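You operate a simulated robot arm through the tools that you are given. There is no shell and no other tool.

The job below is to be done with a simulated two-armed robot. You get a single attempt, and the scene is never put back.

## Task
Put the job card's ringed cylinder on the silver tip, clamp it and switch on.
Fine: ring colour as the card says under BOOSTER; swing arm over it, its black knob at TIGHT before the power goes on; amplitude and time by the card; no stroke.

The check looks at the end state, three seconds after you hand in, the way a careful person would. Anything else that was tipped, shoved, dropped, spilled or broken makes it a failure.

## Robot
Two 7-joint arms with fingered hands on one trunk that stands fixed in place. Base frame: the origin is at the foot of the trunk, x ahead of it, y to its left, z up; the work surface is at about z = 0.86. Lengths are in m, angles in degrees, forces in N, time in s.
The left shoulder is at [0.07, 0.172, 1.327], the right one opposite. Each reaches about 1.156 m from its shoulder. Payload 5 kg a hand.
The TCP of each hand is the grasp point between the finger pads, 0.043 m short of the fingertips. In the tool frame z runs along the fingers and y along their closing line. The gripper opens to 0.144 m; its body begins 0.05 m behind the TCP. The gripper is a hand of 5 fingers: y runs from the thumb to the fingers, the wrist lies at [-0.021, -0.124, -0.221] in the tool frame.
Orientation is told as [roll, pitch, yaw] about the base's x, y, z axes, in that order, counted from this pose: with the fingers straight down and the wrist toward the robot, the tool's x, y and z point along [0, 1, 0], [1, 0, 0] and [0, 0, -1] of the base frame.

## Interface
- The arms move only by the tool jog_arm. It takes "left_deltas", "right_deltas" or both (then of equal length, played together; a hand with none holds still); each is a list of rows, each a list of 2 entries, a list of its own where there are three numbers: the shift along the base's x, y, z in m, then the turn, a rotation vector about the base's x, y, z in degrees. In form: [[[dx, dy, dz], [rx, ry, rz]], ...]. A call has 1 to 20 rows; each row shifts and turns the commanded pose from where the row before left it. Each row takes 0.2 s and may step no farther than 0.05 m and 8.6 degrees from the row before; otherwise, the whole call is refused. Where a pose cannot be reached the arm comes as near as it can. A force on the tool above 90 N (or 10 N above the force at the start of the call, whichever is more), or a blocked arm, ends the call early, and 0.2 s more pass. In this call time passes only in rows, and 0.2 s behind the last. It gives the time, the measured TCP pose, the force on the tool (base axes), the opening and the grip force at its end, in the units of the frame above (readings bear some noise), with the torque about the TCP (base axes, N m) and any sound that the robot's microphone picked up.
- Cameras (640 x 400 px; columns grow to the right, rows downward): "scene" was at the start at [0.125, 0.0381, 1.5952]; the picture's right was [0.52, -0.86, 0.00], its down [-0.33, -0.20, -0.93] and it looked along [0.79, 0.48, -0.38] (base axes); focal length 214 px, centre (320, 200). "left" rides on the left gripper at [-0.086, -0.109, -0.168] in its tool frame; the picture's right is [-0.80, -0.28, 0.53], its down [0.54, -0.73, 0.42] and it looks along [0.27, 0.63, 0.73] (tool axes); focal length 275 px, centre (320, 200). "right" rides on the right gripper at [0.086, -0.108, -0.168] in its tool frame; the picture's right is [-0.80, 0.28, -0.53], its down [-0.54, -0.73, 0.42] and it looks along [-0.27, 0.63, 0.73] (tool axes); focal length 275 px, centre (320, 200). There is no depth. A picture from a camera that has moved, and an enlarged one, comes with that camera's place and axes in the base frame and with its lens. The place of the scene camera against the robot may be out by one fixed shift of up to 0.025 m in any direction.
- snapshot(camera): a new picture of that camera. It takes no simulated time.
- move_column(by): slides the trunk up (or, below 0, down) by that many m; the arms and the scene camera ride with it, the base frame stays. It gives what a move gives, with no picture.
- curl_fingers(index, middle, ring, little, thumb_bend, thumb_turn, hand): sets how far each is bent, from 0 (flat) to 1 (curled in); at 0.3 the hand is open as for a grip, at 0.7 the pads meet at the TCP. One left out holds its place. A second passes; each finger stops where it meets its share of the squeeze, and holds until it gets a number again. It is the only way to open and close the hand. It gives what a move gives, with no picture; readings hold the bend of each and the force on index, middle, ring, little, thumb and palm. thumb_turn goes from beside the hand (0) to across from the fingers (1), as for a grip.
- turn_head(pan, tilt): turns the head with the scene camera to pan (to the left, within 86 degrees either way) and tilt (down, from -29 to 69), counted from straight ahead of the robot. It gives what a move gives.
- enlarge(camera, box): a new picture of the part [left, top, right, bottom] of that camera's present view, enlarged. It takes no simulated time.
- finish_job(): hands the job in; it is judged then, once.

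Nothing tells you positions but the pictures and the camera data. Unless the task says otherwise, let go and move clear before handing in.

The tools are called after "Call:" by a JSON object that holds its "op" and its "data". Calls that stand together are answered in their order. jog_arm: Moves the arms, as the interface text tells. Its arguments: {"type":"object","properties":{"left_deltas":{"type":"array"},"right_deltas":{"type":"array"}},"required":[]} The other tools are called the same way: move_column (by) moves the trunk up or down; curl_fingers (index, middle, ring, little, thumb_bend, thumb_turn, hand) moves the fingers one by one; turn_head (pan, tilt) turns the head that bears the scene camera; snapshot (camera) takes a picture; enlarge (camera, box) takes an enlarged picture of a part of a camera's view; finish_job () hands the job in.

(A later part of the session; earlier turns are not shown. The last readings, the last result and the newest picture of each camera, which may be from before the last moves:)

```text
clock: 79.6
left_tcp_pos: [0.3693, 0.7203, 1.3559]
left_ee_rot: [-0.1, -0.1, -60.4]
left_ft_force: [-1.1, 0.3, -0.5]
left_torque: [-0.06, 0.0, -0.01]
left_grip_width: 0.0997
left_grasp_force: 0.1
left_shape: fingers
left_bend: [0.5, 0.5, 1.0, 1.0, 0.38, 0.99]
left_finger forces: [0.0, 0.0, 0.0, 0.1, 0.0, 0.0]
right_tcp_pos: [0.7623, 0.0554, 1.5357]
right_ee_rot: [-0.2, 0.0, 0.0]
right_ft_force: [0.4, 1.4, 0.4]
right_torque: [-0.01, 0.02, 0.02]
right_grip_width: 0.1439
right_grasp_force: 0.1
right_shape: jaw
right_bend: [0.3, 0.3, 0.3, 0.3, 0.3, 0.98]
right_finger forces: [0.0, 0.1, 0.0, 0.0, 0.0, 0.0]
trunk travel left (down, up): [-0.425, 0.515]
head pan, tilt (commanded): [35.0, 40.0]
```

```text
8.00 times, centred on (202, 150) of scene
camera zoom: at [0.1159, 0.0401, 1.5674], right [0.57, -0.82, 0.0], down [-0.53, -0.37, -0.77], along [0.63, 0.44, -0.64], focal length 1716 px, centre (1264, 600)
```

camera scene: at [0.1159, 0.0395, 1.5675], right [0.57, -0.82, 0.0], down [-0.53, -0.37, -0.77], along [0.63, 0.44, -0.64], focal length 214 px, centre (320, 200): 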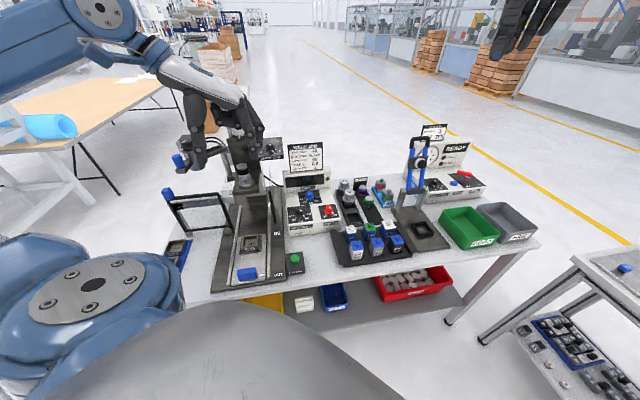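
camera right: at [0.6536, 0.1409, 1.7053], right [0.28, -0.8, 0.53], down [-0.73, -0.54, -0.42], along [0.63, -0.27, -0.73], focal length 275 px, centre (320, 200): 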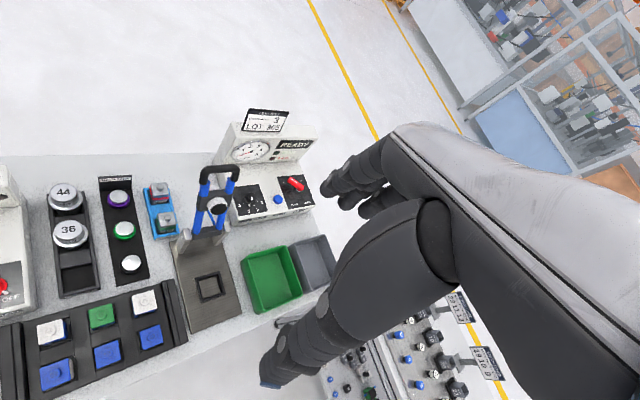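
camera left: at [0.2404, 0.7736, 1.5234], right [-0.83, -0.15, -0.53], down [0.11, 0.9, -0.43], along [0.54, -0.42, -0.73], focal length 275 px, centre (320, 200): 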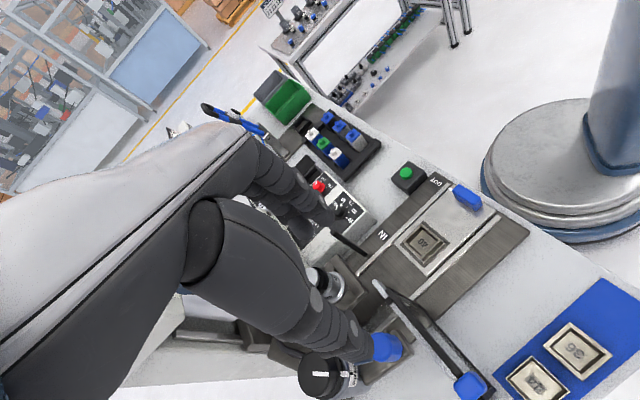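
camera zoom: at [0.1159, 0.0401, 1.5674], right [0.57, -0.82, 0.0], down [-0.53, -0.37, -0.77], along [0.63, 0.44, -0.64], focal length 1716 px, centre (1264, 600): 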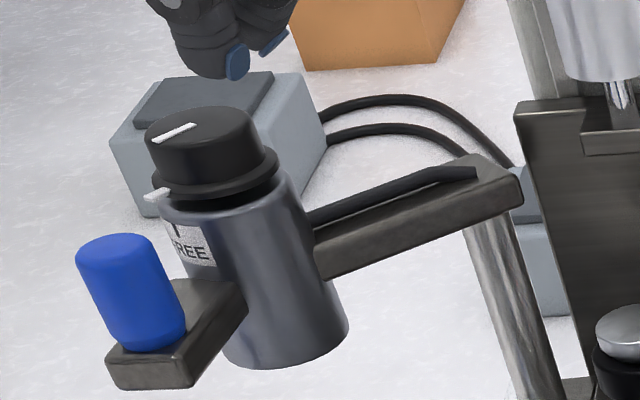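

Now I have the grip at about [0.358, 0.782] (top z≈1.216) with the bracket toward the converter. I'll place the open thumb and fingers around the blue grip from above.

Call:
{"op": "jog_arm", "data": {"left_deltas": [[[-0.008, 0.044, 0], [0, 0, 0]], [[0, 0.005, -0.03], [0, 0, 0]], [[0, 0, -0.03], [0, 0, 0]]]}}

Call:
{"op": "enlarge", "data": {"camera": "left", "box": [270, 220, 450, 360]}}

Call:
{"op": "enlarge", "data": {"camera": "scene", "box": [150, 100, 250, 175]}}

```text
clock: 80.4
left_tcp_pos: [0.3601, 0.7679, 1.2984]
left_ee_rot: [0.0, -0.1, -60.5]
left_ft_force: [-0.2, -0.4, -0.1]
left_torque: [-0.01, -0.02, 0.02]
left_grip_width: 0.0998
left_grasp_force: 0.0
left_shape: fingers
left_bend: [0.5, 0.5, 1.0, 1.0, 0.38, 0.99]
left_finger forces: [0.0, 0.0, 0.0, 0.1, 0.0, 0.0]
right_tcp_pos: [0.7607, 0.0539, 1.5378]
right_ee_rot: [0.0, 0.1, -0.1]
right_ft_force: [-1.1, -1.1, -0.9]
right_torque: [0.03, 0.02, 0.01]
right_grip_width: 0.1435
right_grasp_force: 0.1
right_shape: jaw
right_bend: [0.3, 0.3, 0.3, 0.3, 0.3, 0.98]
right_finger forces: [0.1, 0.1, 0.0, 0.0, 0.1, 0.0]
trunk travel left (down, up): [-0.425, 0.515]
head pan, tilt (commanded): [35.0, 40.0]
```

```text
2.86 times, centred on (360, 290) of left
camera zoom: at [0.2313, 0.82, 1.4648], right [-0.83, -0.15, -0.53], down [0.11, 0.9, -0.42], along [0.54, -0.41, -0.73], focal length 786 px, centre (206, -57)
```

zoom: 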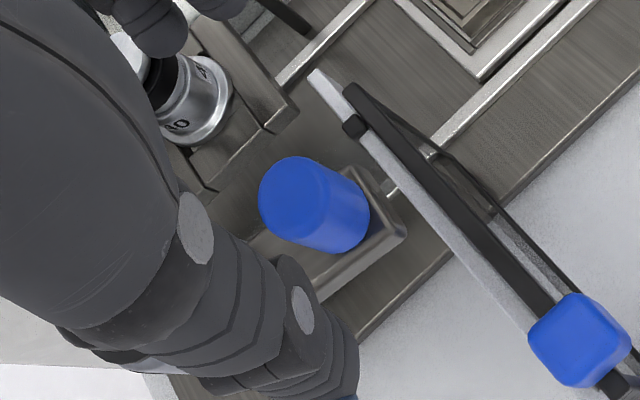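

```text
5.33 times, centred on (200, 138) of scene
camera zoom: at [0.1146, 0.0381, 1.5677], right [0.57, -0.82, 0.0], down [-0.53, -0.37, -0.77], along [0.63, 0.44, -0.64], focal length 1144 px, centre (960, 533)
```

zoom: 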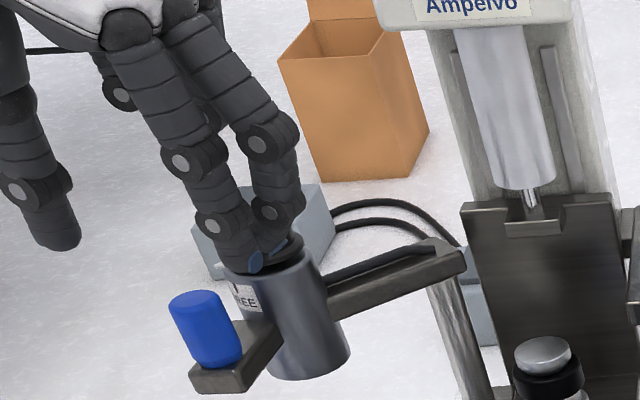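

Call:
{"op": "jog_arm", "data": {"left_deltas": [[[0.005, 0.003, -0.025], [0, 0, 0]], [[0, 0, -0.02], [0, 0, 0]], [[0, 0, -0.02], [0, 0, 0]]]}}

Call:
{"op": "enlarge", "data": {"camera": "left", "box": [250, 180, 430, 320]}}

Call:
{"op": "enlarge", "data": {"camera": "scene", "box": [150, 110, 230, 175]}}

```text
clock: 81.2
left_tcp_pos: [0.3638, 0.7703, 1.2306]
left_ee_rot: [-0.1, -0.1, -60.4]
left_ft_force: [0.3, -0.1, 0.0]
left_torque: [0.03, -0.04, 0.02]
left_grip_width: 0.0995
left_grasp_force: 0.0
left_shape: fingers
left_bend: [0.5, 0.5, 1.0, 1.0, 0.38, 0.99]
left_finger forces: [0.0, 0.0, 0.0, 0.1, 0.1, 0.0]
right_tcp_pos: [0.7601, 0.055, 1.5384]
right_ee_rot: [0.0, -0.1, -0.1]
right_ft_force: [-0.1, 0.5, -0.5]
right_torque: [-0.02, -0.02, 0.01]
right_grip_width: 0.1436
right_grasp_force: 0.1
right_shape: jaw
right_bend: [0.3, 0.3, 0.3, 0.3, 0.3, 0.98]
right_finger forces: [0.1, 0.0, 0.0, 0.1, 0.0, 0.1]
trunk travel left (down, up): [-0.425, 0.515]
head pan, tilt (commanded): [35.0, 40.0]
```

```text
2.86 times, centred on (340, 250) of left
camera zoom: at [0.2355, 0.823, 1.3986], right [-0.83, -0.15, -0.53], down [0.11, 0.9, -0.42], along [0.54, -0.41, -0.73], focal length 786 px, centre (263, 57)
```

zoom: 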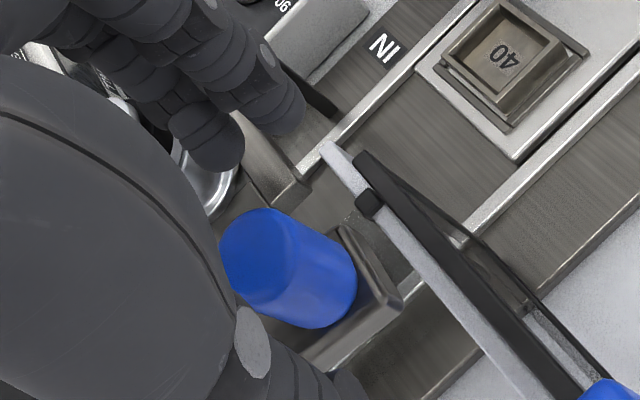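

```text
6.15 times, centred on (190, 142) of scene
camera zoom: at [0.115, 0.0391, 1.5676], right [0.57, -0.82, 0.0], down [-0.53, -0.37, -0.77], along [0.63, 0.44, -0.64], focal length 1320 px, centre (1120, 554)
```

zoom: 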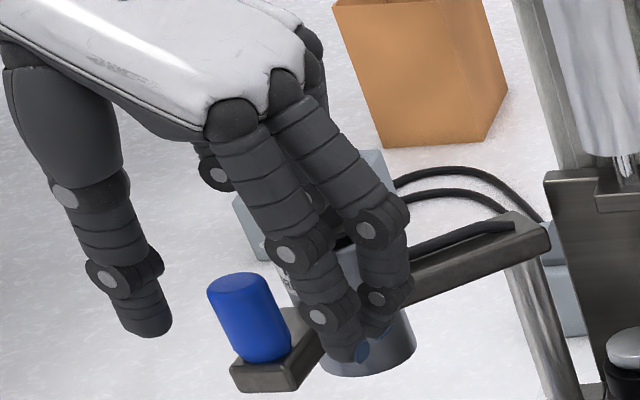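

The grip is nicely between thumb and fingers. I'll close loosely around it as a cage.

Call:
{"op": "curl_fingers", "data": {"hand": "left", "index": 0.61, "middle": 0.61, "thumb_bend": 0.57}}

Call:
{"op": "enlarge", "data": {"camera": "left", "box": [250, 180, 430, 320]}}

Call:
{"op": "enlarge", "data": {"camera": "scene", "box": [150, 110, 230, 175]}}

```text
clock: 82.2
left_tcp_pos: [0.3648, 0.7703, 1.2315]
left_ee_rot: [0.0, -0.1, -60.4]
left_ft_force: [-0.1, 0.5, 0.1]
left_torque: [0.02, 0.01, -0.02]
left_grip_width: 0.0485
left_grasp_force: 0.0
left_shape: fingers
left_bend: [0.61, 0.61, 1.0, 1.0, 0.56, 1.0]
left_finger forces: [0.0, 0.0, 0.0, 0.1, 0.1, 0.1]
right_tcp_pos: [0.761, 0.0552, 1.5358]
right_ee_rot: [0.0, 0.0, 0.0]
right_ft_force: [-0.4, -0.2, 1.3]
right_torque: [-0.06, -0.01, 0.01]
right_grip_width: 0.1435
right_grasp_force: 0.2
right_shape: jaw
right_bend: [0.3, 0.3, 0.3, 0.3, 0.3, 0.98]
right_finger forces: [0.0, 0.0, 0.1, 0.1, 0.1, 0.0]
trunk travel left (down, up): [-0.425, 0.515]
head pan, tilt (commanded): [35.0, 40.0]
```

```text
2.86 times, centred on (340, 250) of left
camera zoom: at [0.2355, 0.8228, 1.3988], right [-0.83, -0.15, -0.53], down [0.11, 0.9, -0.42], along [0.54, -0.41, -0.73], focal length 786 px, centre (263, 57)
```

zoom: 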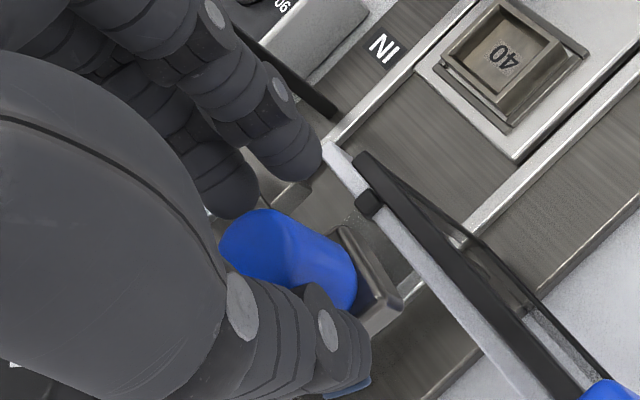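

```text
6.15 times, centred on (190, 142) of scene
camera zoom: at [0.115, 0.0389, 1.5676], right [0.57, -0.82, 0.0], down [-0.53, -0.37, -0.77], along [0.63, 0.44, -0.64], focal length 1320 px, centre (1120, 554)
```

zoom: 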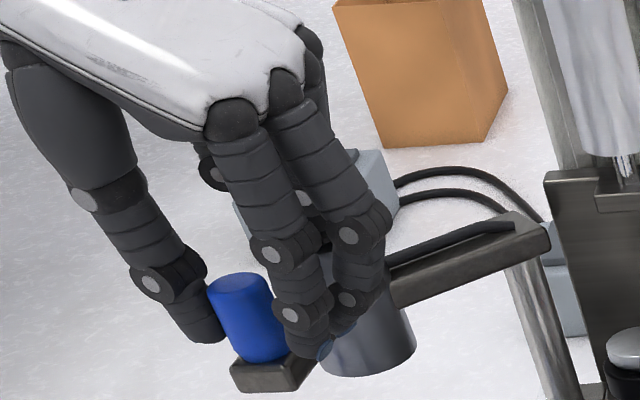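

Call:
{"op": "curl_fingers", "data": {"hand": "left", "index": 0.66, "middle": 0.66, "thumb_bend": 0.61}}

Call:
{"op": "jog_arm", "data": {"left_deltas": [[[0.0009, -0.013, 0], [0, 0, 2.5]]]}}

Call:
{"op": "enlarge", "data": {"camera": "scene", "box": [150, 110, 260, 195]}}

```text
clock: 83.2
left_tcp_pos: [0.364, 0.7691, 1.231]
left_ee_rot: [0.0, -0.1, -60.3]
left_ft_force: [0.0, 0.1, -0.8]
left_torque: [-0.04, 0.02, 0.02]
left_grip_width: 0.0317
left_grasp_force: 0.9
left_shape: fingers
left_bend: [0.66, 0.66, 1.0, 1.0, 0.61, 1.0]
left_finger forces: [0.6, 0.0, 0.0, 0.1, 0.6, 0.0]
right_tcp_pos: [0.761, 0.0555, 1.5372]
right_ee_rot: [0.0, 0.0, -0.1]
right_ft_force: [0.2, 0.9, -0.4]
right_torque: [0.0, 0.0, -0.02]
right_grip_width: 0.1438
right_grasp_force: 0.0
right_shape: jaw
right_bend: [0.3, 0.3, 0.3, 0.3, 0.3, 0.98]
right_finger forces: [0.0, 0.1, 0.1, 0.0, 0.0, 0.1]
trunk travel left (down, up): [-0.425, 0.515]
head pan, tilt (commanded): [35.0, 40.0]
```

```text
clock: 83.6
left_tcp_pos: [0.3646, 0.7572, 1.2334]
left_ee_rot: [0.0, -0.2, -57.9]
left_ft_force: [-0.2, 0.4, 0.8]
left_torque: [0.04, -0.03, 0.0]
left_grip_width: 0.0307
left_grasp_force: 0.4
left_shape: fingers
left_bend: [0.66, 0.66, 1.0, 1.0, 0.61, 1.0]
left_finger forces: [0.0, 0.1, 0.0, 0.0, 0.4, 0.0]
right_tcp_pos: [0.7619, 0.0547, 1.5378]
right_ee_rot: [-0.1, 0.1, 0.0]
right_ft_force: [-1.2, -0.4, 0.5]
right_torque: [0.01, 0.01, 0.0]
right_grip_width: 0.1438
right_grasp_force: 0.0
right_shape: jaw
right_bend: [0.3, 0.3, 0.3, 0.3, 0.3, 0.98]
right_finger forces: [0.0, 0.1, 0.0, 0.0, 0.1, 0.0]
trunk travel left (down, up): [-0.425, 0.515]
head pan, tilt (commanded): [35.0, 40.0]
```

```text
4.71 times, centred on (205, 152) of scene
camera zoom: at [0.1145, 0.0381, 1.5677], right [0.57, -0.82, 0.0], down [-0.53, -0.37, -0.77], along [0.63, 0.44, -0.64], focal length 1009 px, centre (861, 424)
```

zoom: 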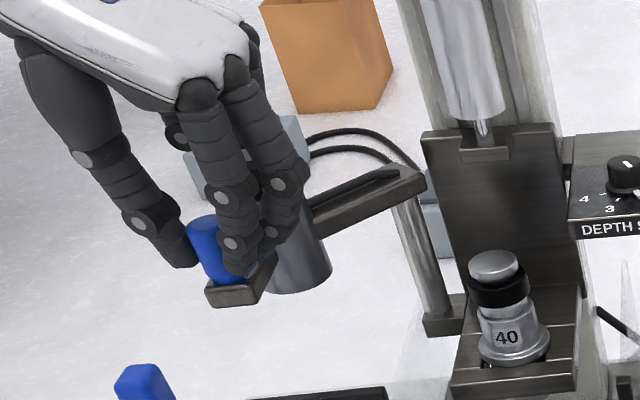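

The arm follows with almost no force. I'll guide it along its arc to about 60°, rotating the hand along, then check before it nears the booster.

Call:
{"op": "jog_arm", "data": {"left_deltas": [[[0.0046, -0.0165, -0.001], [0, 0, 5.5]], [[0.0045, -0.014, 0], [0, 0, 4]], [[0.0058, -0.0136, 0], [0, 0, 4]], [[0.0069, -0.0131, 0], [0, 0, 4]], [[0.008, -0.0124, 0], [0, 0, 4]], [[0.009, -0.0117, 0], [0, 0, 4]], [[0.0102, -0.0107, 0], [0, 0, 4]]]}}

Call:
{"op": "enlarge", "data": {"camera": "scene", "box": [150, 100, 290, 205]}}

Call:
{"op": "snapshot", "data": {"camera": "left"}}

```text
clock: 85.2
left_tcp_pos: [0.4145, 0.664, 1.2314]
left_ee_rot: [-0.1, -0.2, -28.3]
left_ft_force: [-0.1, -0.6, 0.1]
left_torque: [0.04, 0.02, -0.02]
left_grip_width: 0.0308
left_grasp_force: 0.0
left_shape: fingers
left_bend: [0.66, 0.66, 1.0, 1.0, 0.61, 1.0]
left_finger forces: [0.0, 0.0, 0.0, 0.0, 0.3, 0.1]
right_tcp_pos: [0.7612, 0.054, 1.5366]
right_ee_rot: [0.0, 0.0, 0.0]
right_ft_force: [0.4, 0.5, 0.8]
right_torque: [0.03, 0.02, -0.03]
right_grip_width: 0.1435
right_grasp_force: 0.1
right_shape: jaw
right_bend: [0.3, 0.3, 0.3, 0.3, 0.3, 0.98]
right_finger forces: [0.1, 0.0, 0.1, 0.0, 0.1, 0.0]
trunk travel left (down, up): [-0.425, 0.515]
head pan, tilt (commanded): [35.0, 40.0]
```

```text
3.81 times, centred on (220, 152) of scene
camera zoom: at [0.1155, 0.0384, 1.5676], right [0.57, -0.82, 0.0], down [-0.53, -0.37, -0.77], along [0.63, 0.44, -0.64], focal length 817 px, centre (701, 381)
```

zoom: 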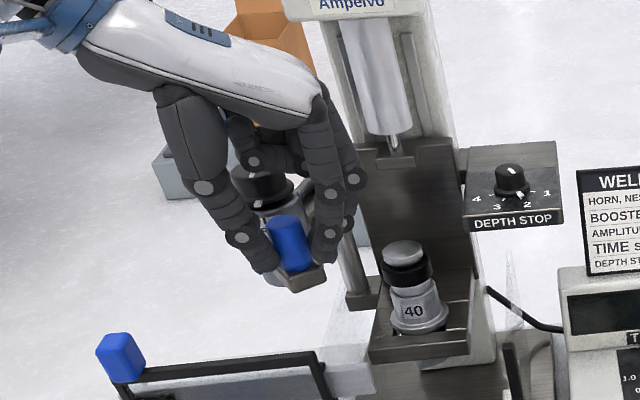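

```text
taken
camera left: at [0.2785, 0.6412, 1.3983], right [-0.63, -0.57, -0.53], down [-0.38, 0.82, -0.42], along [0.68, -0.06, -0.73], focal length 275 px, centre (320, 200)
```

left: 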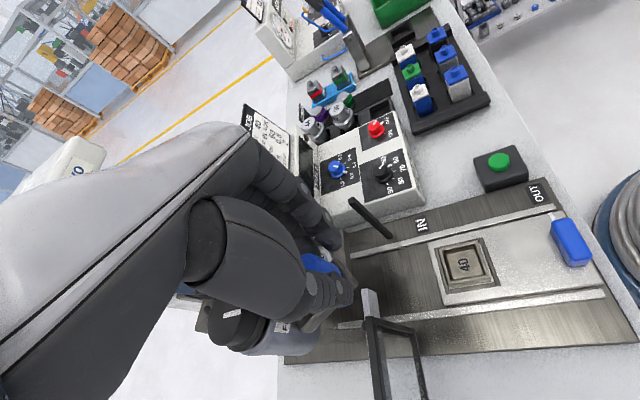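

Call:
{"op": "jog_arm", "data": {"left_deltas": [[[0.011, -0.0101, 0], [0, 0, 4]], [[0.0119, -0.0089, 0], [0, 0, 4]], [[0.0126, -0.008, 0], [0, 0, 4]], [[0.0132, -0.0066, 0], [0, 0, 4]]]}}

Call:
{"op": "enlarge", "data": {"camera": "scene", "box": [180, 120, 280, 195]}}

Call:
{"op": "enlarge", "data": {"camera": "left", "box": [180, 200, 380, 360]}}

```text
clock: 86.2
left_tcp_pos: [0.4623, 0.6321, 1.2296]
left_ee_rot: [-0.1, -0.2, -12.4]
left_ft_force: [0.4, 0.4, -0.1]
left_torque: [0.03, 0.02, 0.01]
left_grip_width: 0.0308
left_grasp_force: 0.2
left_shape: fingers
left_bend: [0.66, 0.66, 1.0, 1.0, 0.61, 1.0]
left_finger forces: [0.0, 0.0, 0.0, 0.1, 0.1, 0.1]
right_tcp_pos: [0.7613, 0.0556, 1.537]
right_ee_rot: [0.0, 0.1, 0.0]
right_ft_force: [0.3, 0.0, -0.2]
right_torque: [0.01, -0.01, 0.01]
right_grip_width: 0.1438
right_grasp_force: 0.1
right_shape: jaw
right_bend: [0.3, 0.3, 0.3, 0.3, 0.3, 0.98]
right_finger forces: [0.0, 0.1, 0.0, 0.0, 0.0, 0.1]
trunk travel left (down, up): [-0.425, 0.515]
head pan, tilt (commanded): [35.0, 40.0]
```

```text
5.33 times, centred on (230, 158) of scene
camera zoom: at [0.1159, 0.0385, 1.5675], right [0.57, -0.82, 0.0], down [-0.53, -0.37, -0.77], along [0.63, 0.44, -0.64], focal length 1144 px, centre (800, 427)
```

zoom: 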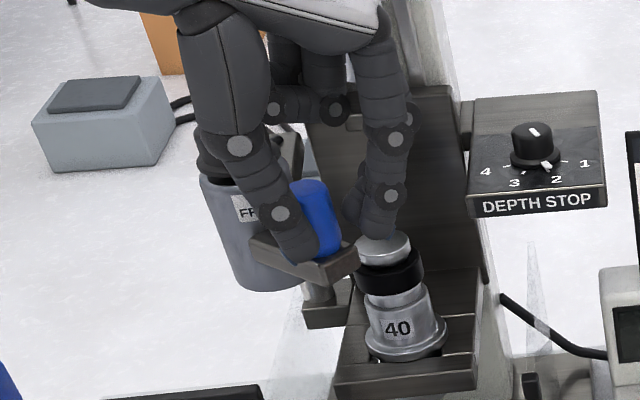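

```text
2.50 times, centred on (280, 280) of left
camera zoom: at [0.3393, 0.5707, 1.398], right [-0.45, -0.72, -0.53], down [-0.59, 0.69, -0.42], along [0.67, 0.13, -0.73], focal length 688 px, centre (420, 0)
```

zoom: 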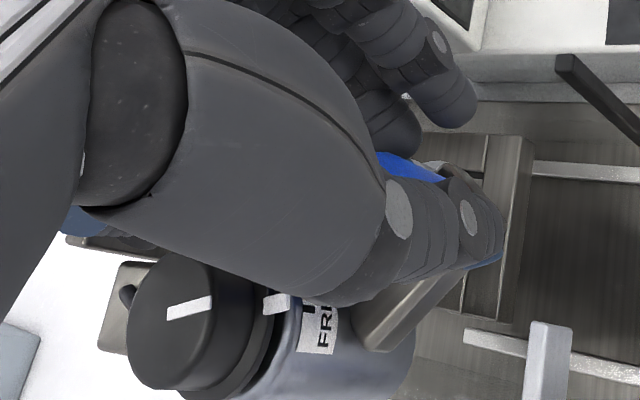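

Call:
{"op": "jog_arm", "data": {"left_deltas": [[[0.0137, -0.0058, 0], [0, 0, 4]], [[0.0144, -0.0043, 0], [0, 0, 4]]]}}

Call:
{"op": "enlarge", "data": {"camera": "scene", "box": [200, 130, 270, 190]}}

Call:
{"op": "enlarge", "data": {"camera": "left", "box": [180, 200, 380, 360]}}

```text
clock: 86.8
left_tcp_pos: [0.4932, 0.6198, 1.2309]
left_ee_rot: [-0.1, 0.1, -4.3]
left_ft_force: [0.0, 0.3, -0.1]
left_torque: [-0.01, -0.02, 0.01]
left_grip_width: 0.0303
left_grasp_force: 1.0
left_shape: fingers
left_bend: [0.66, 0.66, 1.0, 1.0, 0.61, 1.0]
left_finger forces: [0.0, 0.0, 0.1, 0.1, 0.2, 0.0]
right_tcp_pos: [0.7634, 0.054, 1.5361]
right_ee_rot: [0.0, 0.2, 0.1]
right_ft_force: [0.8, 0.8, 0.0]
right_torque: [0.03, -0.02, 0.03]
right_grip_width: 0.1436
right_grasp_force: 0.1
right_shape: jaw
right_bend: [0.3, 0.3, 0.3, 0.3, 0.3, 0.98]
right_finger forces: [0.0, 0.0, 0.0, 0.0, 0.0, 0.0]
trunk travel left (down, up): [-0.425, 0.515]
head pan, tilt (commanded): [35.0, 40.0]
```

```text
6.67 times, centred on (235, 160) of scene
camera zoom: at [0.1167, 0.0384, 1.5674], right [0.57, -0.82, 0.0], down [-0.53, -0.37, -0.77], along [0.63, 0.44, -0.64], focal length 1430 px, centre (887, 467)
```

zoom: 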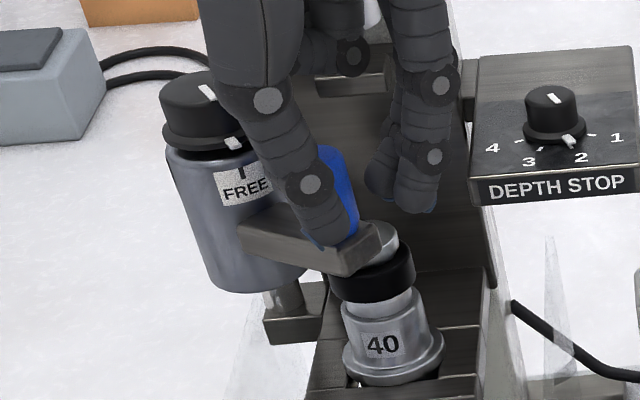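

```text
2.50 times, centred on (280, 280) of left
camera zoom: at [0.3773, 0.5437, 1.3981], right [-0.34, -0.77, -0.53], down [-0.68, 0.6, -0.42], along [0.65, 0.22, -0.73], focal length 688 px, centre (420, 0)
```

zoom: 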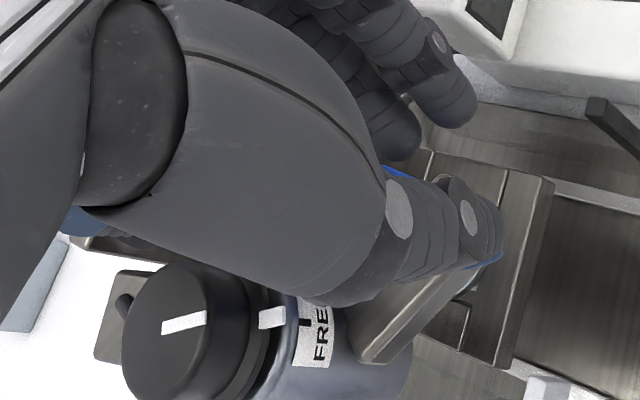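

Call:
{"op": "jog_arm", "data": {"left_deltas": [[[0.0135, -0.0025, 0], [0, 0, 4]], [[0.0135, -0.001, 0], [0, 0, 4]]]}}

Call:
{"op": "enlarge", "data": {"camera": "scene", "box": [200, 130, 270, 190]}}

Call:
{"op": "enlarge", "data": {"camera": "left", "box": [180, 200, 380, 360]}}

```text
clock: 87.4
left_tcp_pos: [0.5189, 0.6177, 1.2305]
left_ee_rot: [0.0, 0.1, 3.8]
left_ft_force: [0.8, -1.8, 0.8]
left_torque: [0.0, 0.04, 0.01]
left_grip_width: 0.0304
left_grasp_force: 0.4
left_shape: fingers
left_bend: [0.66, 0.66, 1.0, 1.0, 0.61, 1.0]
left_finger forces: [0.0, 0.0, 0.1, 0.0, 0.9, 0.0]
right_tcp_pos: [0.7624, 0.0538, 1.5351]
right_ee_rot: [0.0, 0.1, 0.1]
right_ft_force: [0.4, 0.3, -0.5]
right_torque: [0.0, 0.02, -0.01]
right_grip_width: 0.1438
right_grasp_force: 0.1
right_shape: jaw
right_bend: [0.3, 0.3, 0.3, 0.3, 0.3, 0.98]
right_finger forces: [0.0, 0.0, 0.1, 0.0, 0.0, 0.0]
trunk travel left (down, up): [-0.425, 0.515]
head pan, tilt (commanded): [35.0, 40.0]
```

```text
6.67 times, centred on (235, 160) of scene
camera zoom: at [0.117, 0.0385, 1.5674], right [0.57, -0.82, 0.0], down [-0.53, -0.37, -0.77], along [0.63, 0.44, -0.64], focal length 1430 px, centre (887, 467)
```

zoom: 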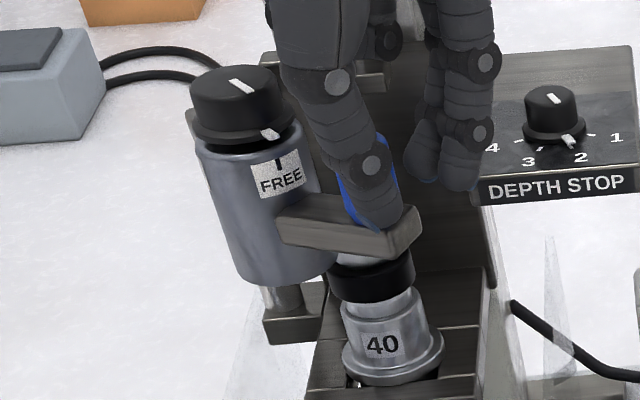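

```text
2.50 times, centred on (280, 280) of left
camera zoom: at [0.4165, 0.5254, 1.3977], right [-0.23, -0.81, -0.53], down [-0.76, 0.49, -0.42], along [0.61, 0.31, -0.73], focal length 688 px, centre (420, 0)
```

zoom: 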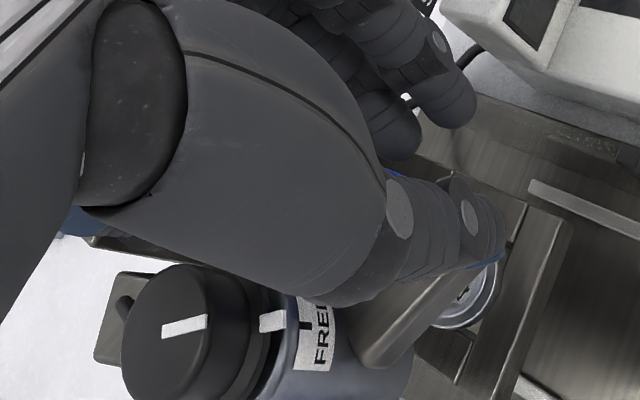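

Call:
{"op": "enlarge", "data": {"camera": "scene", "box": [218, 150, 258, 182]}}

Call:
{"op": "snapshot", "data": {"camera": "left"}}

```text
12.50 times, centred on (238, 166) of scene
camera zoom: at [0.117, 0.0385, 1.5674], right [0.57, -0.82, 0.0], down [-0.53, -0.37, -0.77], along [0.63, 0.44, -0.64], focal length 2681 px, centre (1345, 625)
```

zoom: 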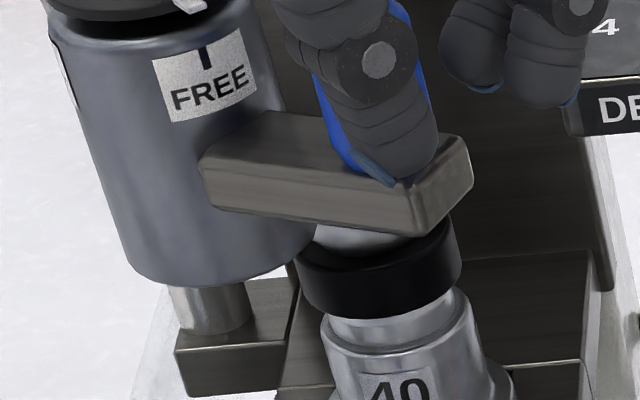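

```text
taken
camera left: at [0.4165, 0.5254, 1.3977], right [-0.23, -0.81, -0.53], down [-0.76, 0.49, -0.42], along [0.61, 0.31, -0.73], focal length 275 px, centre (320, 200)
```

left: 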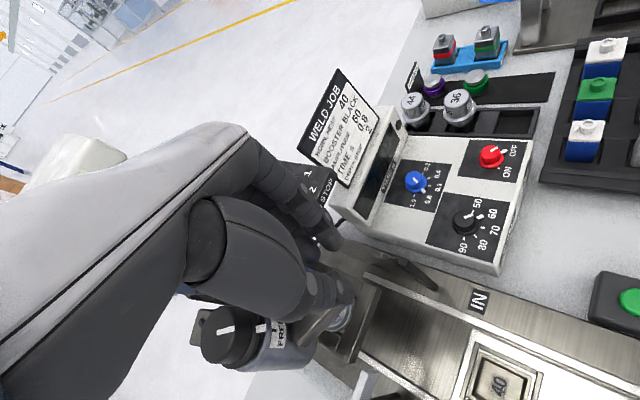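

Call:
{"op": "jog_arm", "data": {"left_deltas": [[[0.005, 0.0, 0.002], [0, 0, 1.5]]]}}

Call:
{"op": "enlarge", "data": {"camera": "scene", "box": [218, 150, 258, 182]}}

Call:
{"op": "jog_arm", "data": {"left_deltas": [[[0.005, 0.0, 0.002], [0, 0, 1.5]]]}}

Call:
{"op": "enlarge", "data": {"camera": "scene", "box": [218, 150, 258, 182]}}

```text
clock: 87.8
left_tcp_pos: [0.5233, 0.6197, 1.2327]
left_ee_rot: [0.0, -0.1, 5.1]
left_ft_force: [0.7, -1.6, -0.5]
left_torque: [-0.05, 0.02, 0.0]
left_grip_width: 0.0307
left_grasp_force: 0.4
left_shape: fingers
left_bend: [0.66, 0.66, 1.0, 1.0, 0.61, 1.0]
left_finger forces: [0.0, 0.0, 0.1, 0.0, 1.0, 0.0]
right_tcp_pos: [0.7607, 0.0551, 1.5375]
right_ee_rot: [0.0, 0.0, 0.0]
right_ft_force: [0.8, 0.4, -0.4]
right_torque: [0.02, 0.04, 0.03]
right_grip_width: 0.1437
right_grasp_force: 0.1
right_shape: jaw
right_bend: [0.3, 0.3, 0.3, 0.3, 0.3, 0.98]
right_finger forces: [0.0, 0.0, 0.0, 0.0, 0.1, 0.0]
trunk travel left (down, up): [-0.425, 0.515]
head pan, tilt (commanded): [35.0, 40.0]
```

```text
12.50 times, centred on (238, 166) of scene
camera zoom: at [0.1153, 0.0387, 1.5676], right [0.57, -0.82, 0.0], down [-0.53, -0.37, -0.77], along [0.63, 0.44, -0.64], focal length 2681 px, centre (1345, 625)
```

zoom: 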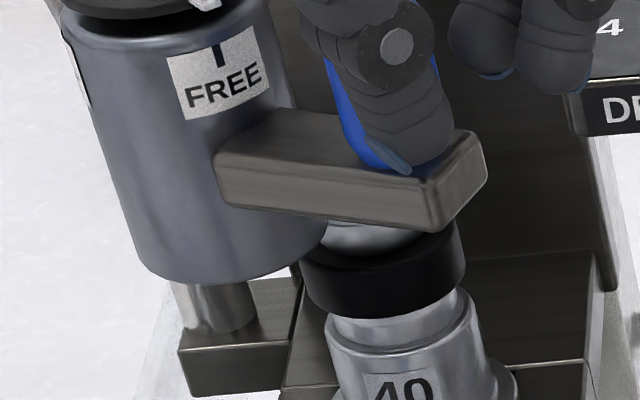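

```text
clock: 88.2
left_tcp_pos: [0.5281, 0.6172, 1.2348]
left_ee_rot: [0.0, -0.1, 6.6]
left_ft_force: [-0.1, -1.4, -0.1]
left_torque: [-0.01, 0.02, 0.05]
left_grip_width: 0.0307
left_grasp_force: 0.3
left_shape: fingers
left_bend: [0.66, 0.66, 1.0, 1.0, 0.61, 1.0]
left_finger forces: [0.0, 0.0, 0.1, 0.0, 0.9, 0.1]
right_tcp_pos: [0.7615, 0.0554, 1.5361]
right_ee_rot: [0.0, 0.1, 0.0]
right_ft_force: [-0.3, 0.0, -0.1]
right_torque: [0.02, -0.02, -0.03]
right_grip_width: 0.1435
right_grasp_force: 0.0
right_shape: jaw
right_bend: [0.3, 0.3, 0.3, 0.3, 0.3, 0.98]
right_finger forces: [0.0, 0.0, 0.0, 0.0, 0.0, 0.1]
trunk travel left (down, up): [-0.425, 0.515]
head pan, tilt (commanded): [35.0, 40.0]
```

```text
12.50 times, centred on (238, 166) of scene
camera zoom: at [0.1151, 0.0389, 1.5676], right [0.57, -0.82, 0.0], down [-0.53, -0.37, -0.77], along [0.63, 0.44, -0.64], focal length 2681 px, centre (1345, 625)
```

zoom: 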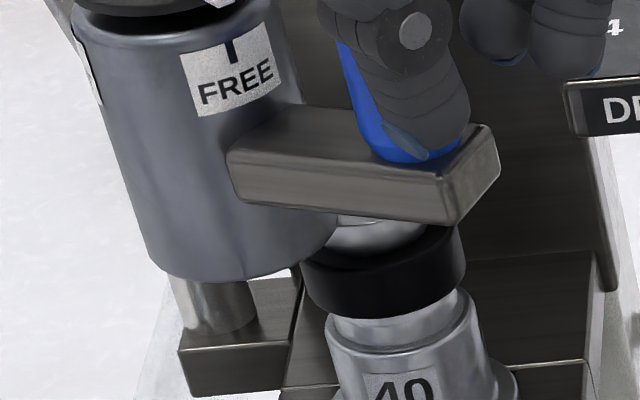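

The converter is clearing the booster's top. Continuing in small steps with checks.

Call:
{"op": "jog_arm", "data": {"left_deltas": [[[0.006, 0.0, 0], [0, 0, 1.7]], [[0.006, 0.0, 0], [0, 0, 1.7]]]}}

Call:
{"op": "enlarge", "data": {"camera": "scene", "box": [212, 140, 262, 182]}}

Call:
{"op": "jog_arm", "data": {"left_deltas": [[[0.006, 0.0005, 0], [0, 0, 1.7]], [[0.006, 0.0005, 0], [0, 0, 1.7]]]}}

Call:
{"op": "enlarge", "data": {"camera": "scene", "box": [212, 140, 262, 182]}}

```text
clock: 88.8
left_tcp_pos: [0.54, 0.6177, 1.2347]
left_ee_rot: [0.0, -0.1, 10.1]
left_ft_force: [0.2, -0.6, -0.3]
left_torque: [-0.03, 0.02, 0.0]
left_grip_width: 0.0307
left_grasp_force: 0.6
left_shape: fingers
left_bend: [0.66, 0.66, 1.0, 1.0, 0.61, 1.0]
left_finger forces: [0.0, 0.0, 0.0, 0.0, 1.1, 0.1]
right_tcp_pos: [0.7613, 0.0559, 1.5362]
right_ee_rot: [0.0, 0.1, 0.0]
right_ft_force: [-0.3, -0.1, 0.1]
right_torque: [0.01, 0.03, -0.04]
right_grip_width: 0.1435
right_grasp_force: 0.2
right_shape: jaw
right_bend: [0.3, 0.3, 0.3, 0.3, 0.3, 0.98]
right_finger forces: [0.0, 0.1, 0.1, 0.0, 0.0, 0.0]
trunk travel left (down, up): [-0.425, 0.515]
head pan, tilt (commanded): [35.0, 40.0]
```

```text
9.52 times, centred on (237, 161) of scene
camera zoom: at [0.1157, 0.0388, 1.5676], right [0.57, -0.82, 0.0], down [-0.53, -0.37, -0.77], along [0.63, 0.44, -0.64], focal length 2043 px, centre (1110, 571)
```

zoom: 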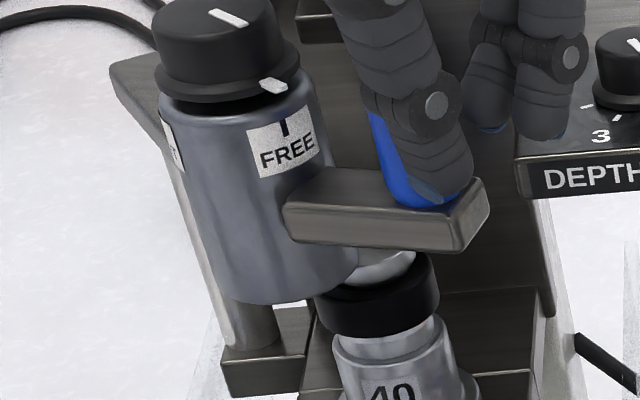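

```text
clock: 89.4
left_tcp_pos: [0.5519, 0.6187, 1.2349]
left_ee_rot: [0.0, -0.1, 13.4]
left_ft_force: [0.0, -0.7, -0.6]
left_torque: [0.0, 0.03, -0.01]
left_grip_width: 0.0308
left_grasp_force: 0.1
left_shape: fingers
left_bend: [0.66, 0.66, 1.0, 1.0, 0.61, 1.0]
left_finger forces: [0.0, 0.0, 0.0, 0.1, 0.9, 0.0]
right_tcp_pos: [0.7624, 0.0558, 1.5362]
right_ee_rot: [0.0, 0.0, -0.1]
right_ft_force: [-0.4, 0.0, 0.4]
right_torque: [-0.02, 0.01, 0.01]
right_grip_width: 0.1439
right_grasp_force: 0.1
right_shape: jaw
right_bend: [0.3, 0.3, 0.3, 0.3, 0.3, 0.98]
right_finger forces: [0.1, 0.0, 0.1, 0.0, 0.0, 0.1]
trunk travel left (down, up): [-0.425, 0.515]
head pan, tilt (commanded): [35.0, 40.0]
```

```text
9.52 times, centred on (237, 161) of scene
camera zoom: at [0.1159, 0.0388, 1.5675], right [0.57, -0.82, 0.0], down [-0.53, -0.37, -0.77], along [0.63, 0.44, -0.64], focal length 2043 px, centre (1110, 571)
```

zoom: 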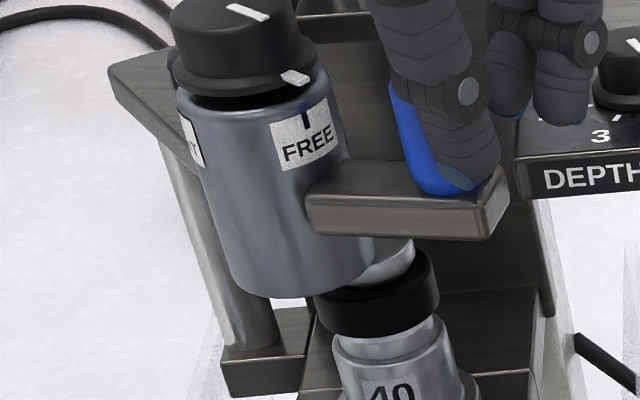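

TIGHT's label is appearing on the left side of the converter, so FREE→TIGHT is a clockwise turn. Continuing the last part of the swing.

Call:
{"op": "jog_arm", "data": {"left_deltas": [[[0.006, 0.0008, 0], [0, 0, 1.7]], [[0.006, 0.001, 0], [0, 0, 1.7]]]}}

Call:
{"op": "enlarge", "data": {"camera": "scene", "box": [212, 140, 262, 182]}}

Call:
{"op": "jog_arm", "data": {"left_deltas": [[[0.006, 0.0015, 0], [0, 0, 1.7]], [[0.006, 0.0015, 0], [0, 0, 1.7]]]}}

Call:
{"op": "enlarge", "data": {"camera": "scene", "box": [212, 140, 262, 182]}}

```text
clock: 90.0
left_tcp_pos: [0.5653, 0.6212, 1.235]
left_ee_rot: [0.0, -0.1, 16.8]
left_ft_force: [0.0, -0.8, -0.6]
left_torque: [-0.08, 0.01, 0.02]
left_grip_width: 0.0308
left_grasp_force: 0.2
left_shape: fingers
left_bend: [0.66, 0.66, 1.0, 1.0, 0.61, 1.0]
left_finger forces: [0.0, 0.1, 0.0, 0.1, 1.4, 0.0]
right_tcp_pos: [0.7623, 0.0556, 1.5363]
right_ee_rot: [0.0, 0.0, 0.0]
right_ft_force: [1.0, -0.4, 0.5]
right_torque: [0.01, 0.02, 0.0]
right_grip_width: 0.1437
right_grasp_force: 0.1
right_shape: jaw
right_bend: [0.3, 0.3, 0.3, 0.3, 0.3, 0.98]
right_finger forces: [0.0, 0.1, 0.0, 0.0, 0.0, 0.0]
trunk travel left (down, up): [-0.425, 0.515]
head pan, tilt (commanded): [35.0, 40.0]
```

```text
9.52 times, centred on (237, 161) of scene
camera zoom: at [0.1161, 0.0387, 1.5675], right [0.57, -0.82, 0.0], down [-0.53, -0.37, -0.77], along [0.63, 0.44, -0.64], focal length 2043 px, centre (1110, 571)
```

zoom: 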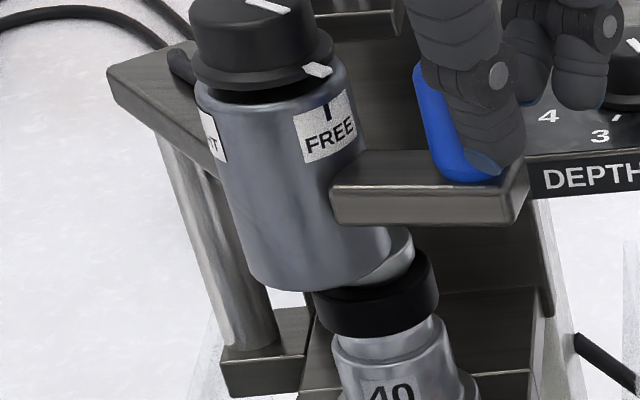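

```text
clock: 90.6
left_tcp_pos: [0.5771, 0.6231, 1.2344]
left_ee_rot: [0.1, -0.1, 20.3]
left_ft_force: [0.7, -0.5, -0.3]
left_torque: [-0.03, 0.01, 0.06]
left_grip_width: 0.0308
left_grasp_force: 1.4
left_shape: fingers
left_bend: [0.66, 0.66, 1.0, 1.0, 0.61, 1.0]
left_finger forces: [0.1, 0.0, 0.1, 0.0, 1.7, 0.1]
right_tcp_pos: [0.762, 0.0545, 1.5364]
right_ee_rot: [0.0, 0.0, 0.0]
right_ft_force: [-0.1, -0.6, 1.3]
right_torque: [-0.03, 0.02, -0.03]
right_grip_width: 0.1439
right_grasp_force: 0.0
right_shape: jaw
right_bend: [0.3, 0.3, 0.3, 0.3, 0.3, 0.98]
right_finger forces: [0.0, 0.0, 0.0, 0.1, 0.0, 0.0]
trunk travel left (down, up): [-0.425, 0.515]
head pan, tilt (commanded): [35.0, 40.0]
```

```text
9.52 times, centred on (237, 161) of scene
camera zoom: at [0.1162, 0.0389, 1.5675], right [0.57, -0.82, 0.0], down [-0.53, -0.37, -0.77], along [0.63, 0.44, -0.64], focal length 2043 px, centre (1110, 571)
```

zoom: 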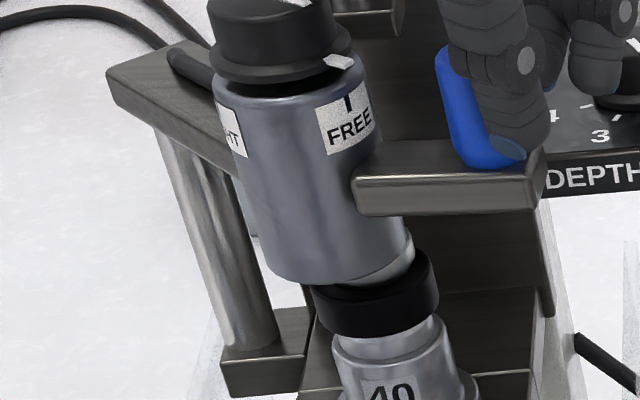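

Call:
{"op": "jog_arm", "data": {"left_deltas": [[[0.006, 0.002, 0], [0, 0, 1.7]], [[0.005, 0.002, 0], [0, 0, 1.7]]]}}

Call:
{"op": "enlarge", "data": {"camera": "scene", "box": [212, 140, 262, 182]}}

Call:
{"op": "snapshot", "data": {"camera": "left"}}

```text
clock: 91.2
left_tcp_pos: [0.5882, 0.6284, 1.235]
left_ee_rot: [0.0, 0.0, 23.6]
left_ft_force: [-0.1, 0.8, 0.0]
left_torque: [-0.01, -0.01, 0.01]
left_grip_width: 0.0298
left_grasp_force: 0.0
left_shape: fingers
left_bend: [0.66, 0.66, 1.0, 1.0, 0.61, 1.0]
left_finger forces: [0.0, 0.0, 0.0, 0.0, 0.0, 0.0]
right_tcp_pos: [0.7617, 0.055, 1.537]
right_ee_rot: [0.0, 0.1, 0.0]
right_ft_force: [-0.5, -0.5, 0.2]
right_torque: [0.01, 0.03, 0.04]
right_grip_width: 0.1439
right_grasp_force: 0.0
right_shape: jaw
right_bend: [0.3, 0.3, 0.3, 0.3, 0.3, 0.98]
right_finger forces: [0.0, 0.1, 0.0, 0.0, 0.1, 0.0]
trunk travel left (down, up): [-0.425, 0.515]
head pan, tilt (commanded): [35.0, 40.0]
```

```text
9.52 times, centred on (237, 161) of scene
camera zoom: at [0.1163, 0.0389, 1.5675], right [0.57, -0.82, 0.0], down [-0.53, -0.37, -0.77], along [0.63, 0.44, -0.64], focal length 2043 px, centre (1110, 571)
```

zoom: 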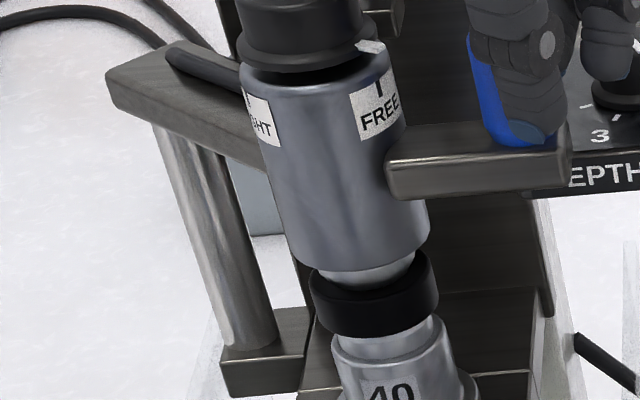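

```text
taken
camera left: at [0.5233, 0.5058, 1.4021], right [0.06, -0.84, -0.53], down [-0.88, 0.21, -0.42], along [0.47, 0.5, -0.73], focal length 275 px, centre (320, 200)
```

left: 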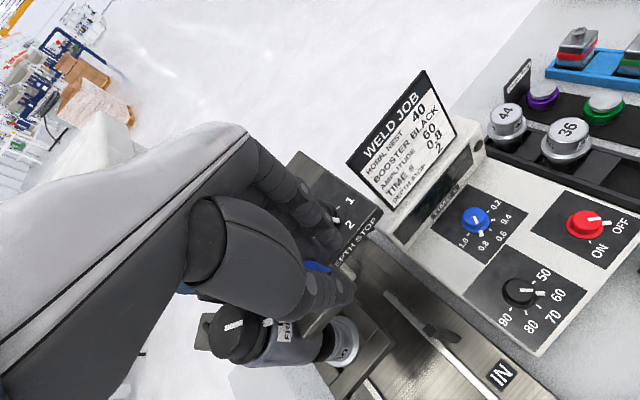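

The arm has settled with the converter squarely over the booster. I'll let go of the grip, rise, and inspect the clamp knob and its TIGHT mark.

Call:
{"op": "curl_fingers", "data": {"hand": "left", "index": 0.57, "middle": 0.57, "thumb_bend": 0.48}}

Call:
{"op": "jog_arm", "data": {"left_deltas": [[[0, 0, 0.025], [0, 0, 0]], [[0, 0, 0.03], [0, 0, 0]], [[-0.01, -0.02, 0.035], [0, 0, 0]], [[-0.03, -0.035, 0.01], [0, 0, 0]], [[-0.03, -0.035, 0], [0, 0, 0]], [[-0.03, -0.035, 0], [0, 0, 0]]]}}

Call:
{"op": "enlarge", "data": {"camera": "scene", "box": [212, 120, 272, 182]}}

Call:
{"op": "snapshot", "data": {"camera": "left"}}

```text
clock: 92.2
left_tcp_pos: [0.5864, 0.6277, 1.2361]
left_ee_rot: [0.0, -0.1, 23.6]
left_ft_force: [0.0, -1.4, 0.3]
left_torque: [-0.01, -0.02, 0.01]
left_grip_width: 0.0703
left_grasp_force: 0.0
left_shape: fingers
left_bend: [0.56, 0.56, 1.0, 1.0, 0.48, 1.0]
left_finger forces: [0.0, 0.1, 0.1, 0.0, 0.0, 0.0]
right_tcp_pos: [0.7619, 0.0532, 1.5367]
right_ee_rot: [-0.1, 0.1, -0.1]
right_ft_force: [-0.8, -0.2, 0.2]
right_torque: [0.02, 0.01, 0.01]
right_grip_width: 0.1438
right_grasp_force: 0.1
right_shape: jaw
right_bend: [0.3, 0.3, 0.3, 0.3, 0.3, 0.98]
right_finger forces: [0.0, 0.0, 0.1, 0.0, 0.0, 0.1]
trunk travel left (down, up): [-0.425, 0.515]
head pan, tilt (commanded): [35.0, 40.0]
```

```text
clock: 93.6
left_tcp_pos: [0.4863, 0.5011, 1.3356]
left_ee_rot: [-0.1, -0.2, 23.6]
left_ft_force: [-0.3, -0.1, -0.1]
left_torque: [0.01, 0.01, -0.01]
left_grip_width: 0.0708
left_grasp_force: 0.1
left_shape: fingers
left_bend: [0.56, 0.56, 1.0, 1.0, 0.48, 1.0]
left_finger forces: [0.1, 0.0, 0.0, 0.0, 0.0, 0.0]
right_tcp_pos: [0.7607, 0.0534, 1.5361]
right_ee_rot: [0.0, 0.0, -0.1]
right_ft_force: [0.2, 0.1, 0.1]
right_torque: [0.06, -0.03, 0.01]
right_grip_width: 0.1437
right_grasp_force: 0.0
right_shape: jaw
right_bend: [0.3, 0.3, 0.3, 0.3, 0.3, 0.98]
right_finger forces: [0.0, 0.0, 0.1, 0.0, 0.0, 0.0]
trunk travel left (down, up): [-0.425, 0.515]
head pan, tilt (commanded): [35.0, 40.0]
```

```text
6.45 times, centred on (242, 151) of scene
camera zoom: at [0.1148, 0.0378, 1.5676], right [0.57, -0.82, 0.0], down [-0.53, -0.37, -0.77], along [0.63, 0.44, -0.64], focal length 1384 px, centre (823, 516)
```

zoom: 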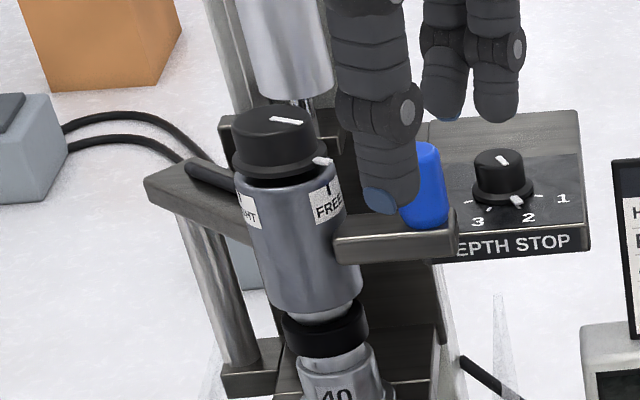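

```text
taken
camera left: at [0.4213, 0.3809, 1.5035], right [0.06, -0.84, -0.53], down [-0.88, 0.21, -0.42], along [0.47, 0.5, -0.73], focal length 275 px, centre (320, 200)
```

left: 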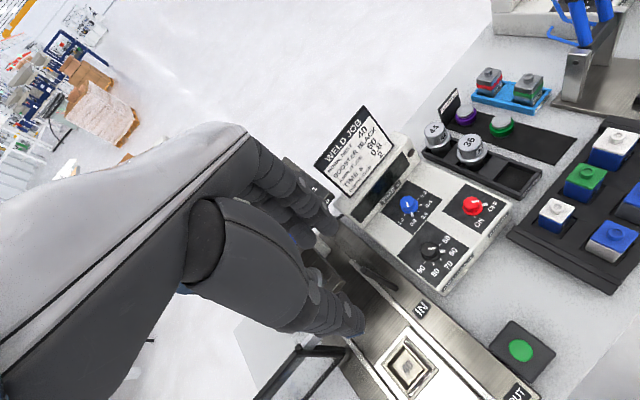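

Call:
{"op": "enlarge", "data": {"camera": "scene", "box": [228, 130, 260, 156]}}

Call:
{"op": "enlarge", "data": {"camera": "scene", "box": [220, 80, 270, 145]}}

```text
15.38 times, centred on (244, 143) of scene
camera zoom: at [0.1148, 0.0378, 1.5676], right [0.57, -0.82, 0.0], down [-0.53, -0.37, -0.77], along [0.63, 0.44, -0.64], focal length 3300 px, centre (1489, 1077)
```

zoom: 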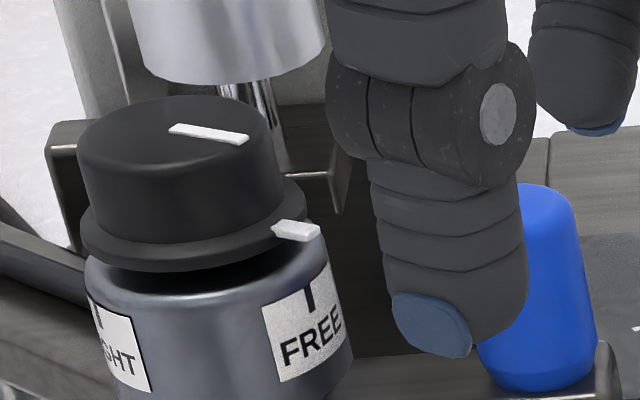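

```text
6.15 times, centred on (245, 112) of scene
camera zoom: at [0.1148, 0.0378, 1.5676], right [0.57, -0.82, 0.0], down [-0.53, -0.37, -0.77], along [0.63, 0.44, -0.64], focal length 1320 px, centre (782, 738)
```

zoom: 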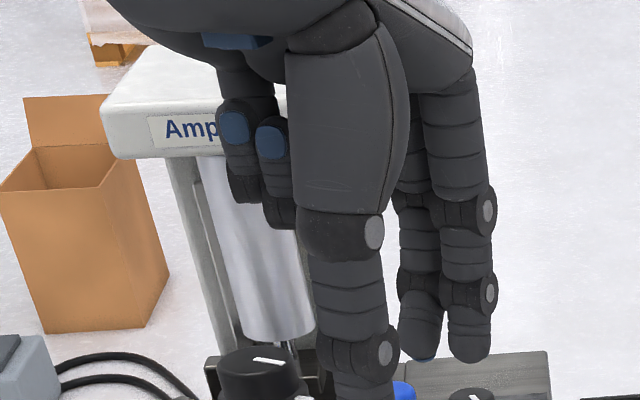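

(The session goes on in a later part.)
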